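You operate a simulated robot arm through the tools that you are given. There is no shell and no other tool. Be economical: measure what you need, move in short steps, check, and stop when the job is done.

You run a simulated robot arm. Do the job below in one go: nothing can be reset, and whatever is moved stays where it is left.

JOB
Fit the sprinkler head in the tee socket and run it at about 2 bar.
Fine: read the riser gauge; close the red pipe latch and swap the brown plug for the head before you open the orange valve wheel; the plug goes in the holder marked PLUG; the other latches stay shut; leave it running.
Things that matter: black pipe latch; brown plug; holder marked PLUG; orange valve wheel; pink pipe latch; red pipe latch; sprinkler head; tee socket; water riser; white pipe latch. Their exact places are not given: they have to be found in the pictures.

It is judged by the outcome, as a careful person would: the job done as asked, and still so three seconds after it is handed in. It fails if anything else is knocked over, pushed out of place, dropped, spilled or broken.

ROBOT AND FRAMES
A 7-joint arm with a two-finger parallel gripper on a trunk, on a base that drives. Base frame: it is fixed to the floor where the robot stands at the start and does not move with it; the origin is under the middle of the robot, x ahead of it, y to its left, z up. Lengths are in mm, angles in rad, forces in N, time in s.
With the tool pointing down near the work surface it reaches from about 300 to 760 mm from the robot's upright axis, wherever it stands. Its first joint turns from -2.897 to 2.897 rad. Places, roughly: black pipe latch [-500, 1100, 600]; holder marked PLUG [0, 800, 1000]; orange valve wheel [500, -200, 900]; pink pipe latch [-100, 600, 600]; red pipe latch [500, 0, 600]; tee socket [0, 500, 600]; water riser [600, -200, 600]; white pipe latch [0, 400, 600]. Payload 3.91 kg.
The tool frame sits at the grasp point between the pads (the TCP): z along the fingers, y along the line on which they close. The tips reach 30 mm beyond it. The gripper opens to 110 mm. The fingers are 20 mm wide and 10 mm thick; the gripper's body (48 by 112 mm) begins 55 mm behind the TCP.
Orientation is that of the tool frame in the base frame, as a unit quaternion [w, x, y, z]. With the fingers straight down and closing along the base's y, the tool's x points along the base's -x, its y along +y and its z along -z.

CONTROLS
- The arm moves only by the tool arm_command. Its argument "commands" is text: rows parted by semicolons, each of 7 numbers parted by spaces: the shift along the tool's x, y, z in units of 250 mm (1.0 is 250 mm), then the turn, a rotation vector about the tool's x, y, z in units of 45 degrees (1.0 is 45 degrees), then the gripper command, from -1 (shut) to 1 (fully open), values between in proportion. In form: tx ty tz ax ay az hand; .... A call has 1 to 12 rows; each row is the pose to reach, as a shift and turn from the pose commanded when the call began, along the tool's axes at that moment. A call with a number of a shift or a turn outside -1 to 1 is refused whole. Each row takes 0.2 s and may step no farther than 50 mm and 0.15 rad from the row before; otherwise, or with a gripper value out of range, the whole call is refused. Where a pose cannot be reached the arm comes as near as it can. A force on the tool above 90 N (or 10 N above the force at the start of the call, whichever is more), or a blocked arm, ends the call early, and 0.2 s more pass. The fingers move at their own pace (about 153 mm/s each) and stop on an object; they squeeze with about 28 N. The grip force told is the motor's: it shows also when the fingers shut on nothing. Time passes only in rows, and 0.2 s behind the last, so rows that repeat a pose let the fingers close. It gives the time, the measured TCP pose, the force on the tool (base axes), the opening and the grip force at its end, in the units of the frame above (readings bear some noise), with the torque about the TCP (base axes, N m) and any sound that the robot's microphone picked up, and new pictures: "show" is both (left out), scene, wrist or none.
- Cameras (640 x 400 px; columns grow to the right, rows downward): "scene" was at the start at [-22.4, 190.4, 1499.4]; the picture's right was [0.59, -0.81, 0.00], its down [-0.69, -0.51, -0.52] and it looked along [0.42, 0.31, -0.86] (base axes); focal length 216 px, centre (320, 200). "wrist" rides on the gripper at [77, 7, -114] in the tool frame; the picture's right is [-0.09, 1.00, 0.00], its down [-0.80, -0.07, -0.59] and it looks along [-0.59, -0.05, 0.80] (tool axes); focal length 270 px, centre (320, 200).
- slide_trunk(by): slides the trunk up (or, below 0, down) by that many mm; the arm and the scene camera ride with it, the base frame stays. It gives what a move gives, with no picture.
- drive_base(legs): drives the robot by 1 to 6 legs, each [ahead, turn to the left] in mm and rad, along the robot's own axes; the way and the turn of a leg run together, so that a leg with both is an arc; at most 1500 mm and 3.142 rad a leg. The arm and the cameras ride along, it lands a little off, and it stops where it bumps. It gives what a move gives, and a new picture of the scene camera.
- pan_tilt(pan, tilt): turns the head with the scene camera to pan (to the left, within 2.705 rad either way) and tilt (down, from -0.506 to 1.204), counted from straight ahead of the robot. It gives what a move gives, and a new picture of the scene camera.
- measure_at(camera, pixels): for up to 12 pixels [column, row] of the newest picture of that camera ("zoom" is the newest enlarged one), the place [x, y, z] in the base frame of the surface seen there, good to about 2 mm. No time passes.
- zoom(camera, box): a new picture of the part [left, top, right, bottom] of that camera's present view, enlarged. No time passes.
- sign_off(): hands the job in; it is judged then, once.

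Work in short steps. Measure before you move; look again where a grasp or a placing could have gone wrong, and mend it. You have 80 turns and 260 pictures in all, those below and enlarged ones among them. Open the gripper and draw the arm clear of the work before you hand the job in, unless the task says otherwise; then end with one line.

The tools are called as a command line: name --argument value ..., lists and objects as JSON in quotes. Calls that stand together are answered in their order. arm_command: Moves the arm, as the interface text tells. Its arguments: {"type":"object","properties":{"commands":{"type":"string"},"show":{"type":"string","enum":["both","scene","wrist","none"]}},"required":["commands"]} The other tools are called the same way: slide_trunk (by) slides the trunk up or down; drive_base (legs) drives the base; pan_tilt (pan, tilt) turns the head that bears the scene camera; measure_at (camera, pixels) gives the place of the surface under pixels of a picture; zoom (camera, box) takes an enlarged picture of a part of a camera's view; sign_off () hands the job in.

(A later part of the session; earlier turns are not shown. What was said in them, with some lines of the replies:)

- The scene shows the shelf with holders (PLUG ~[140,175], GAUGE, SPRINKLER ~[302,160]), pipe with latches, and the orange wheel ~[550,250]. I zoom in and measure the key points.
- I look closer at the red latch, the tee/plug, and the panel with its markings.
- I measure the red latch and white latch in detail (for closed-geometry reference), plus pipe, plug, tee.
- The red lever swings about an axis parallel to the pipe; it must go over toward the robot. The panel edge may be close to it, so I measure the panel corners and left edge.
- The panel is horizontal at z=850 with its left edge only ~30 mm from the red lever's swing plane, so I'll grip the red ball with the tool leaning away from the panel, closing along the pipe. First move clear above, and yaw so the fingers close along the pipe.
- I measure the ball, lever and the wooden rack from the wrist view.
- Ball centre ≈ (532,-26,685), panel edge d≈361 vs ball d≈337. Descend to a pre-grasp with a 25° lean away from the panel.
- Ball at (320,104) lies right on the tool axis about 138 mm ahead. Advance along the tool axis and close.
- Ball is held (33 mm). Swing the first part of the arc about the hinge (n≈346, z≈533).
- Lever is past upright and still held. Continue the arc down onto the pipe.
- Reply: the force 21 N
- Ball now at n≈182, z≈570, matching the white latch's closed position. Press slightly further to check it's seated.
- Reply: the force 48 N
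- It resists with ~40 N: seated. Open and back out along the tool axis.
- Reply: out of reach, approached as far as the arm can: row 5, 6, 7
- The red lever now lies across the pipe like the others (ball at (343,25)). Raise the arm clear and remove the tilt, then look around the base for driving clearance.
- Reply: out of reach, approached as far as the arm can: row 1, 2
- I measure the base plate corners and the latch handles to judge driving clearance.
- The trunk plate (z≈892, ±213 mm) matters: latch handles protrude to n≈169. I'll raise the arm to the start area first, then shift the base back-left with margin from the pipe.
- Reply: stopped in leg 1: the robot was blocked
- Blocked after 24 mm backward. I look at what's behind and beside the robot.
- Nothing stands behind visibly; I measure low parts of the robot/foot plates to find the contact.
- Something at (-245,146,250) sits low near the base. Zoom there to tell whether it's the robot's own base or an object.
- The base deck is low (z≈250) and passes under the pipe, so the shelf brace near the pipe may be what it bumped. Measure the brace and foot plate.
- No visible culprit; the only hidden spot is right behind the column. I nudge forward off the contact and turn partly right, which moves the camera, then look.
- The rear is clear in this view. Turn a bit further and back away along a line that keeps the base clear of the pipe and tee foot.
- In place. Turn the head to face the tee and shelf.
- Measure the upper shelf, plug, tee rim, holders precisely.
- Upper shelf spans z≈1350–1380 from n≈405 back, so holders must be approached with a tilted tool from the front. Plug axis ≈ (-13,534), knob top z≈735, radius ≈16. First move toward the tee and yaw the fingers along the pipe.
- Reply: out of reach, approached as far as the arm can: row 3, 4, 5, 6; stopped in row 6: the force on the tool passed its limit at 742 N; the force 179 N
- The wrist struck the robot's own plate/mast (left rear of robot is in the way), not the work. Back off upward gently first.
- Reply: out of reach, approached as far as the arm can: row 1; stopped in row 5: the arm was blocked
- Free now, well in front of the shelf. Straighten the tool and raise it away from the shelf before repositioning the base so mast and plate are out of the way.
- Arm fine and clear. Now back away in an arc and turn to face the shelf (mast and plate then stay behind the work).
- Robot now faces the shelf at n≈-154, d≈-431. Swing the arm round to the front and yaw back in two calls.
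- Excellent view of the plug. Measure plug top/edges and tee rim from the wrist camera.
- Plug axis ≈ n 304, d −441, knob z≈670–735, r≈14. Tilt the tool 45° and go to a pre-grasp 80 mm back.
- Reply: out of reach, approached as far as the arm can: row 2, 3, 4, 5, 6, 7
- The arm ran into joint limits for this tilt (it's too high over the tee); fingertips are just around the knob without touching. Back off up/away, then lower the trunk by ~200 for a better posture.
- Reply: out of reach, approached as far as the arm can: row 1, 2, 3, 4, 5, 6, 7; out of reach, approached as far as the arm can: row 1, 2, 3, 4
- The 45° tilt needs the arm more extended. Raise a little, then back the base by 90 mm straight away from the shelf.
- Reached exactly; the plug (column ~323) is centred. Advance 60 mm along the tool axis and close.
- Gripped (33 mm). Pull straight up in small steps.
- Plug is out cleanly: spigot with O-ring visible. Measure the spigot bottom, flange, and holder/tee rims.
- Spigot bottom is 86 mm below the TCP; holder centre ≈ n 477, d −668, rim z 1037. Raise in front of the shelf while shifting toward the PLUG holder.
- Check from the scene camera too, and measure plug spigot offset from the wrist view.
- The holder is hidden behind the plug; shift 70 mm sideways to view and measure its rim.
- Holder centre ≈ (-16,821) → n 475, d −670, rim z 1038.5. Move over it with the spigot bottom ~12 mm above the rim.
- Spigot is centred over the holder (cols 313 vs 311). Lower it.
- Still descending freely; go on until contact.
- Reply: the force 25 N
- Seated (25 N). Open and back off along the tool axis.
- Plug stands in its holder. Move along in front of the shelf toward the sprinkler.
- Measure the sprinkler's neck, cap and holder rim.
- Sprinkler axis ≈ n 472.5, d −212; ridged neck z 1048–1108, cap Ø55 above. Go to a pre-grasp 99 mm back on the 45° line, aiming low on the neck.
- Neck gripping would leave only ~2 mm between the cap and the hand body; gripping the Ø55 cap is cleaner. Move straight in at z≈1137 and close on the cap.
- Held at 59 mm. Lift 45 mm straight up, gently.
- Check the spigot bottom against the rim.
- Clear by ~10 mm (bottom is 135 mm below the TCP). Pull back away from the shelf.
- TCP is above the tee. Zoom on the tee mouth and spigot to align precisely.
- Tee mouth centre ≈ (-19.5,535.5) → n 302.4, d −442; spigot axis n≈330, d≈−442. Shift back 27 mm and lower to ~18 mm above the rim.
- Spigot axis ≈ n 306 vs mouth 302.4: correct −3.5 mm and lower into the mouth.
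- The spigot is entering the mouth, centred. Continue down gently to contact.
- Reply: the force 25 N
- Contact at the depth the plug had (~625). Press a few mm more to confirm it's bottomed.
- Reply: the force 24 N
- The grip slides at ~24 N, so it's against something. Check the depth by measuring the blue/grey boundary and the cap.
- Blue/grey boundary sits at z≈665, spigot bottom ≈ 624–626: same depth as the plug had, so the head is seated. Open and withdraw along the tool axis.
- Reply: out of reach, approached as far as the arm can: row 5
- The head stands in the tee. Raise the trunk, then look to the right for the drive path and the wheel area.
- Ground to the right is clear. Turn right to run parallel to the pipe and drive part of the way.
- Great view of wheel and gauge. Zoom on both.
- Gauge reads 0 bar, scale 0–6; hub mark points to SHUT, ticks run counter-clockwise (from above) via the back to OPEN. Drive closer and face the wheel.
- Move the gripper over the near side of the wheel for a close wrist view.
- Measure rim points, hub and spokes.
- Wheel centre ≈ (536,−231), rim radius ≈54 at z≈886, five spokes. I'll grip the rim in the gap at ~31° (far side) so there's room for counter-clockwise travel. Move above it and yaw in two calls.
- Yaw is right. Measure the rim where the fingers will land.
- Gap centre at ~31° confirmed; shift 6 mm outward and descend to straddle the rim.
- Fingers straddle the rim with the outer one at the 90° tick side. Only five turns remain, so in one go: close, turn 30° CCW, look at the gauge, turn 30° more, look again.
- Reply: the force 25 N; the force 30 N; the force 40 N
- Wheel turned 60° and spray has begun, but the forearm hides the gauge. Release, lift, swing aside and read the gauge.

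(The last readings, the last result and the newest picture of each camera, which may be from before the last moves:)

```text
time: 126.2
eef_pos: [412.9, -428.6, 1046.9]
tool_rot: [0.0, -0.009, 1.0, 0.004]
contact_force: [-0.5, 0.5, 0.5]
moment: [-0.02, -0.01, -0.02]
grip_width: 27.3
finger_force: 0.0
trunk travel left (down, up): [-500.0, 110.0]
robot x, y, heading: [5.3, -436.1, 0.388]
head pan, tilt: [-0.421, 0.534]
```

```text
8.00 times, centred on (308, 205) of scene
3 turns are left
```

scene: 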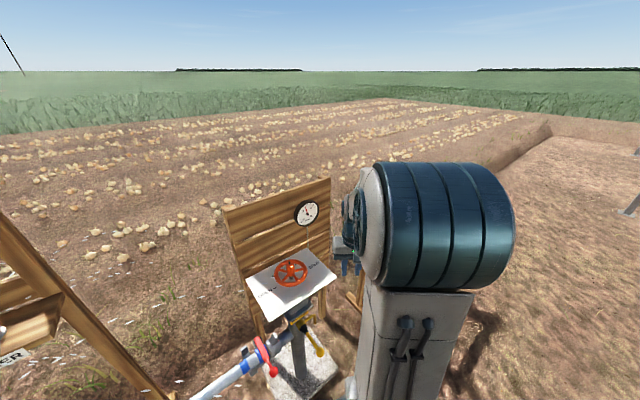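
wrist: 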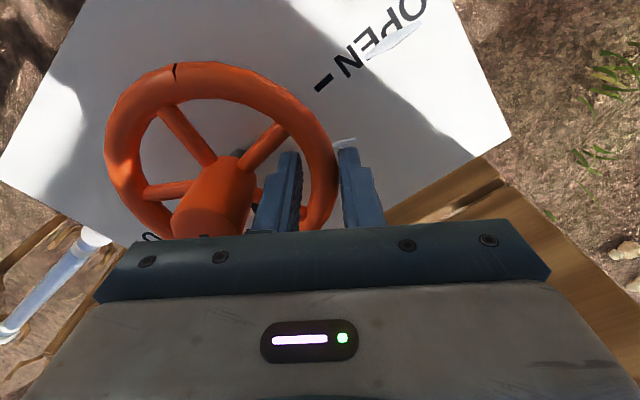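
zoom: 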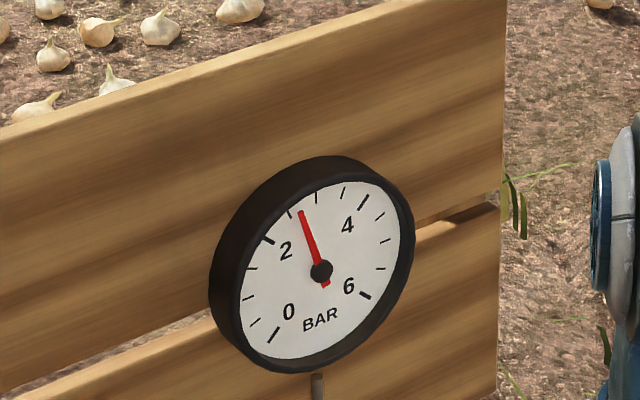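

Gauge settles at ≈2.7 bar (ticks each 0.5) at 60°, sprinkler spraying. Need ~2.0: go back to the same rim grip, turn back 12°, release, swing aside and re-read.

arm_command --commands "-0.08 0.16 0 0 0 0 -0.5; -0.16 0.32 0 0 0 0 -0.5; -0.24 0.49 0 0 0 0 -0.5; -0.33 0.66 0 0 0 0 -0.5; -0.42 0.83 0 0 0 0 -0.5; -0.5 1 0 0 0 0 -0.5; -0.5 1 0.14 0 0 0 -0.5; -0.5 1 0.3 0 0 0 -0.5; -0.5 1 0.46 0 0 0 -0.5; -0.5 1 0.6 0 0 0 -0.5; -0.5 1 0.6 0 0 0 -1; -0.5 1 0.6 0 0 0 -1" --show "wrist"

arm_command --commands "0 0 0 0 0 0 -1; -0.0228 -0.0012 0 0 0 0.133 -1; -0.0453 -0.0048 0 0 0 0.267 -1; -0.0453 -0.0048 0 0 0 0.267 -1; -0.0453 -0.0048 0 0 0 0.267 -0.5; -0.0453 -0.0048 0 0 0 0.267 -0.5; -0.0453 -0.0048 -0.16 0 0 0.267 -0.5; -0.0453 -0.0048 -0.32 0 0 0.267 -0.5; -0.0453 -0.0048 -0.48 0 0 0.267 -0.5; -0.0453 -0.0048 -0.6 0 0 0.267 -0.5" --show "wrist"

arm_command --commands "0.046 -0.162 0 0 0 0 -0.5; 0.093 -0.324 0 0 0 0 -0.5; 0.139 -0.486 0 0 0 0 -0.5; 0.185 -0.648 0 0 0 0 -0.5; 0.232 -0.81 0 0 0 0 -0.5; 0.278 -0.972 0 0 0 0 -0.5" --show "scene"

pan_tilt --pan 0.9 --tilt 0.6

pan_tilt --pan -0.42 --tilt 0.534

zoom --camera "scene" --box '[275, 180, 340, 230]'

```text
time: 128.8
eef_pos: [537.1, -179.2, 906.3]
tool_rot: [0.0, -0.007, 1.0, 0.004]
contact_force: [-5.2, -30.0, 16.5]
moment: [-0.77, 0.85, -0.42]
grip_width: 15.5
finger_force: 45.2
trunk travel left (down, up): [-500.0, 110.0]
robot x, y, heading: [7.9, -433.0, 0.391]
head pan, tilt: [-0.421, 0.534]
```

wrist: 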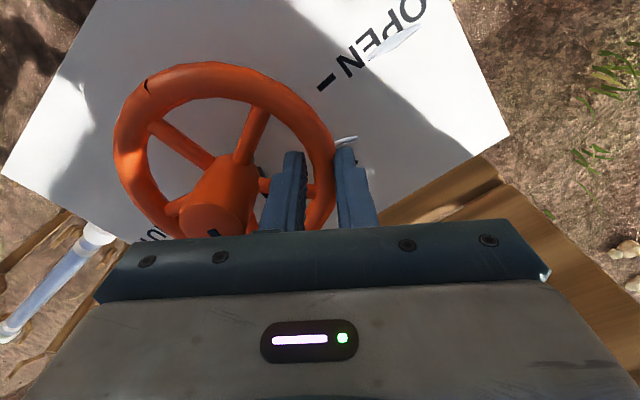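

```text
time: 131.0
eef_pos: [544.2, -175.9, 1053.3]
tool_rot: [-0.001, 0.097, 0.995, 0.005]
contact_force: [-1.4, 0.3, 0.4]
moment: [0.02, -0.01, 0.0]
grip_width: 27.5
finger_force: 0.0
trunk travel left (down, up): [-500.0, 110.0]
robot x, y, heading: [10.8, -434.0, 0.396]
head pan, tilt: [-0.421, 0.534]
```

wrist: 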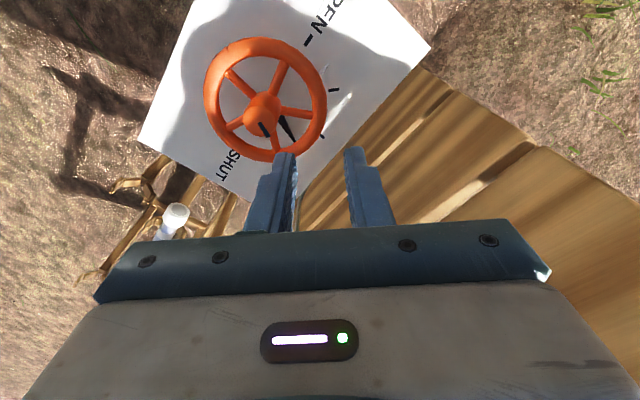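

```text
time: 132.4
eef_pos: [428.2, -404.0, 1050.2]
tool_rot: [-0.001, 0.096, 0.995, 0.005]
contact_force: [0.7, -0.2, 1.3]
moment: [0.01, 0.02, 0.01]
grip_width: 27.4
finger_force: 0.0
trunk travel left (down, up): [-500.0, 110.0]
robot x, y, heading: [10.7, -432.7, 0.39]
head pan, tilt: [-0.421, 0.534]
```

scene: 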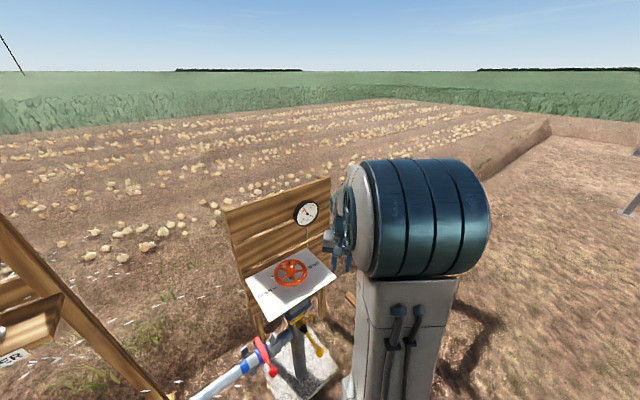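

```text
time: 133.8
eef_pos: [429.4, -402.7, 1050.4]
tool_rot: [0.0, 0.096, 0.995, 0.005]
contact_force: [-0.2, -0.7, -0.4]
moment: [-0.02, 0.02, 0.01]
grip_width: 27.3
finger_force: 0.0
trunk travel left (down, up): [-500.0, 110.0]
robot x, y, heading: [7.9, -432.5, 0.397]
head pan, tilt: [0.901, 0.6]
```

scene: 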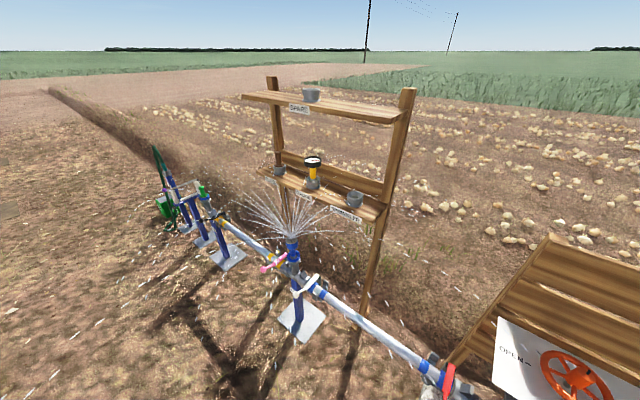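

```text
time: 135.3
eef_pos: [429.2, -402.7, 1050.6]
tool_rot: [-0.001, 0.097, 0.995, 0.005]
contact_force: [0.9, 0.1, 0.0]
moment: [0.02, -0.01, 0.0]
grip_width: 27.5
finger_force: 0.1
trunk travel left (down, up): [-500.0, 110.0]
robot x, y, heading: [6.9, -434.0, 0.392]
head pan, tilt: [-0.421, 0.534]
```

scene: 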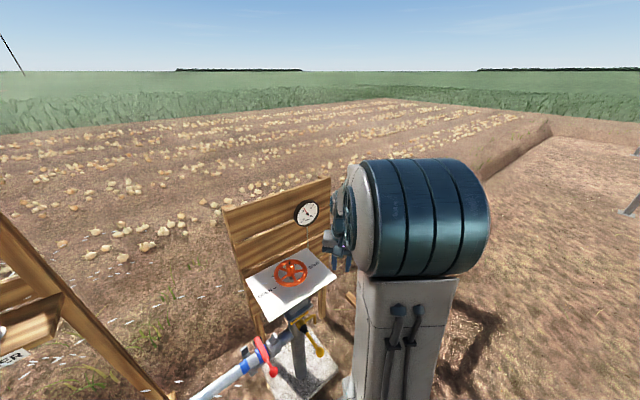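

```text
8.00 times, centred on (308, 205) of scene
2 turns are left
```

zoom: 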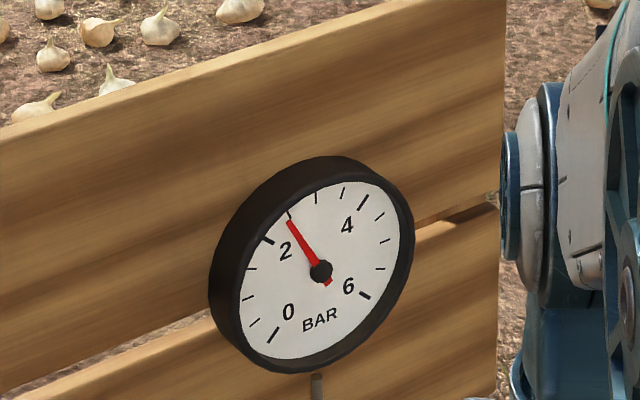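

Now ≈2.4 bar and steady. One more trim: regrip at the same pose, turn back 16° more, release, swing aside and re-read.

arm_command --commands "-0.046 0.162 0 0 0 0 -0.5; -0.093 0.324 0 0 0 0 -0.5; -0.139 0.486 0 0 0 0 -0.5; -0.185 0.648 0 0 0 0 -0.5; -0.232 0.81 0 0 0 0 -0.5; -0.278 0.972 0 0 0 0 -0.5; -0.278 0.972 0.14 0 0 0 -0.5; -0.278 0.972 0.3 0 0 0 -0.5; -0.278 0.972 0.46 0 0 0 -0.5; -0.278 0.972 0.6 0 0 0 -0.5; -0.278 0.972 0.6 0 0 0 -1; -0.278 0.972 0.6 0 0 0 -1" --show "wrist"

arm_command --commands "0 0 0 0 0 0 -1; -0.0303 -0.0021 0 0 0 0.178 -1; -0.0601 -0.0084 0 0 0 0.356 -1; -0.0601 -0.0084 0 0 0 0.356 -1; -0.0601 -0.0084 0 0 0 0.356 -0.5; -0.0601 -0.0084 0 0 0 0.356 -0.5; -0.0601 -0.0084 -0.16 0 0 0.356 -0.5; -0.0601 -0.0084 -0.32 0 0 0.356 -0.5; -0.0601 -0.0084 -0.48 0 0 0.356 -0.5; -0.0601 -0.0084 -0.6 0 0 0.356 -0.5" --show "wrist"

arm_command --commands "0 -0.163 0 0 0 0 -0.5; 0 -0.326 0 0 0 0 -0.5; 0 -0.49 0 0 0 0 -0.5; 0 -0.653 0 0 0 0 -0.5; 0 -0.816 0 0 0 0 -0.5; 0 -0.98 0 0 0 0 -0.5; 0 -0.98 0 0 0 0 -0.5; 0 -0.98 0 0 0 0 -0.5; 0 -0.98 0 0 0 0 -0.5; 0 -0.98 0 0 0 0 -0.5; 0 -0.98 0 0 0 0 -0.5; 0 -0.98 0 0 0 0 -0.5" --show "scene"

pan_tilt --pan 0.9 --tilt 0.6

pan_tilt --pan -0.42 --tilt 0.534

zoom --camera "scene" --box '[275, 180, 340, 230]'

```text
time: 137.9
eef_pos: [545.7, -179.5, 902.6]
tool_rot: [-0.001, 0.098, 0.995, 0.004]
contact_force: [-3.8, -20.0, 8.2]
moment: [-0.4, 0.36, -0.1]
grip_width: 15.9
finger_force: 44.4
trunk travel left (down, up): [-500.0, 110.0]
robot x, y, heading: [6.3, -433.0, 0.395]
head pan, tilt: [-0.421, 0.534]
```

wrist: 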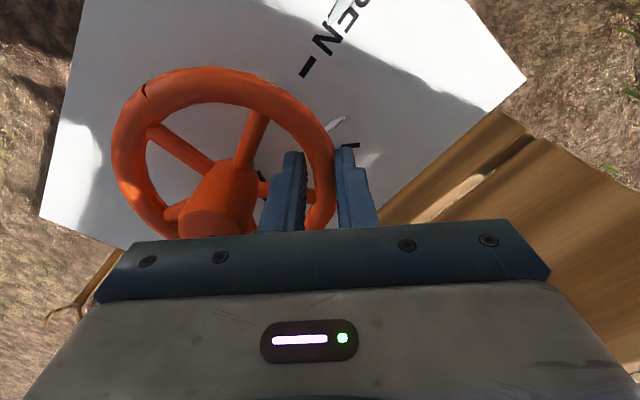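

```text
time: 140.1
eef_pos: [561.8, -182.3, 1052.1]
tool_rot: [-0.002, 0.235, 0.972, 0.004]
contact_force: [-0.2, -1.2, -0.5]
moment: [-0.01, 0.0, 0.02]
grip_width: 27.4
finger_force: 0.0
trunk travel left (down, up): [-500.0, 110.0]
robot x, y, heading: [6.0, -434.0, 0.389]
head pan, tilt: [-0.421, 0.534]
```

wrist: 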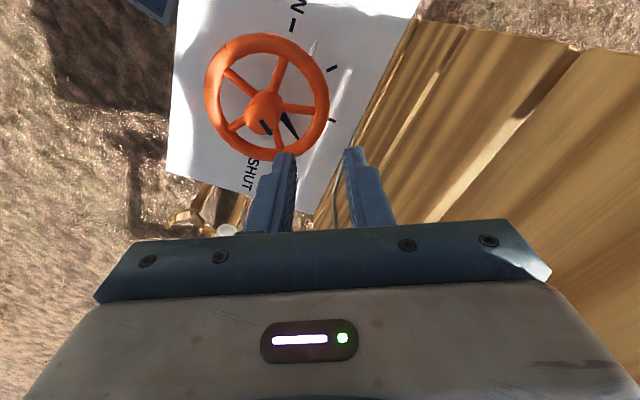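

```text
time: 142.7
eef_pos: [450.1, -399.7, 1051.6]
tool_rot: [-0.001, 0.234, 0.972, 0.005]
contact_force: [-0.3, 0.3, 0.0]
moment: [0.0, 0.02, 0.01]
grip_width: 27.6
finger_force: 0.0
trunk travel left (down, up): [-500.0, 110.0]
robot x, y, heading: [10.4, -431.8, 0.395]
head pan, tilt: [-0.421, 0.534]
```

scene: 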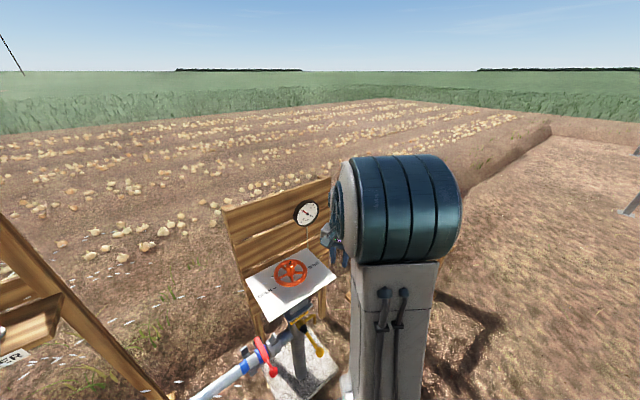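

```text
time: 144.2
eef_pos: [451.0, -399.7, 1050.3]
tool_rot: [-0.001, 0.234, 0.972, 0.004]
contact_force: [0.1, -1.0, 0.3]
moment: [0.0, 0.0, -0.01]
grip_width: 27.5
finger_force: 0.0
trunk travel left (down, up): [-500.0, 110.0]
robot x, y, heading: [10.4, -436.1, 0.394]
head pan, tilt: [0.901, 0.6]
```

scene: 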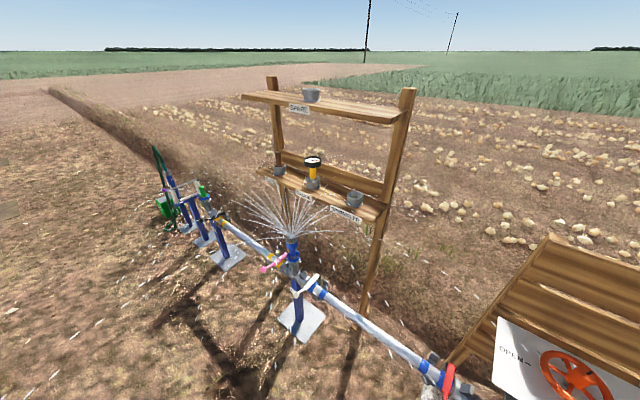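

```text
time: 145.7
eef_pos: [451.4, -399.1, 1051.2]
tool_rot: [-0.002, 0.234, 0.972, 0.005]
contact_force: [0.3, -0.5, -0.1]
moment: [-0.02, 0.02, -0.01]
grip_width: 27.5
finger_force: 0.0
trunk travel left (down, up): [-500.0, 110.0]
robot x, y, heading: [9.0, -435.9, 0.391]
head pan, tilt: [-0.421, 0.534]
```

scene: 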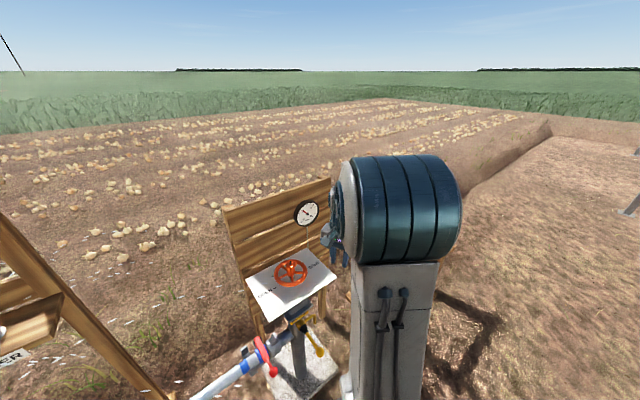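

```text
8.00 times, centred on (308, 205) of scene
1 turns are left
```

zoom: 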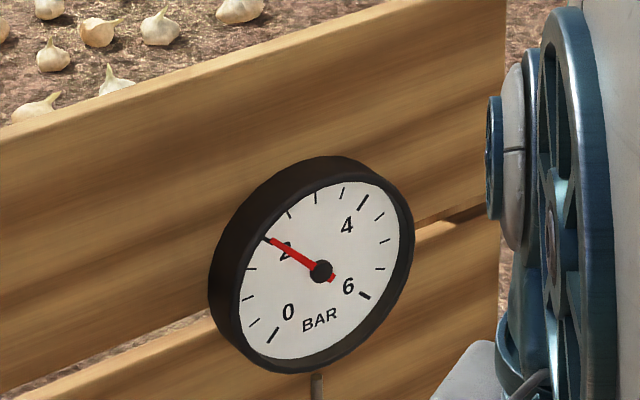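

The needle now sits on the 2 bar mark, the head is spraying, and the gripper is open and clear of the work, so I hand the job in.

sign_off

```text
The job is handed in.
```

The sprinkler head is in the tee socket and running, and the riser gauge reads 2 bar. The red latch was closed and the plug put in the PLUG holder before I opened the valve, and I left the other latches alone. On the way, the gripper hit the robot's own body once at about 740 N, and the base was blocked once while backing up by something I couldn't see. Neither appeared to move anything.
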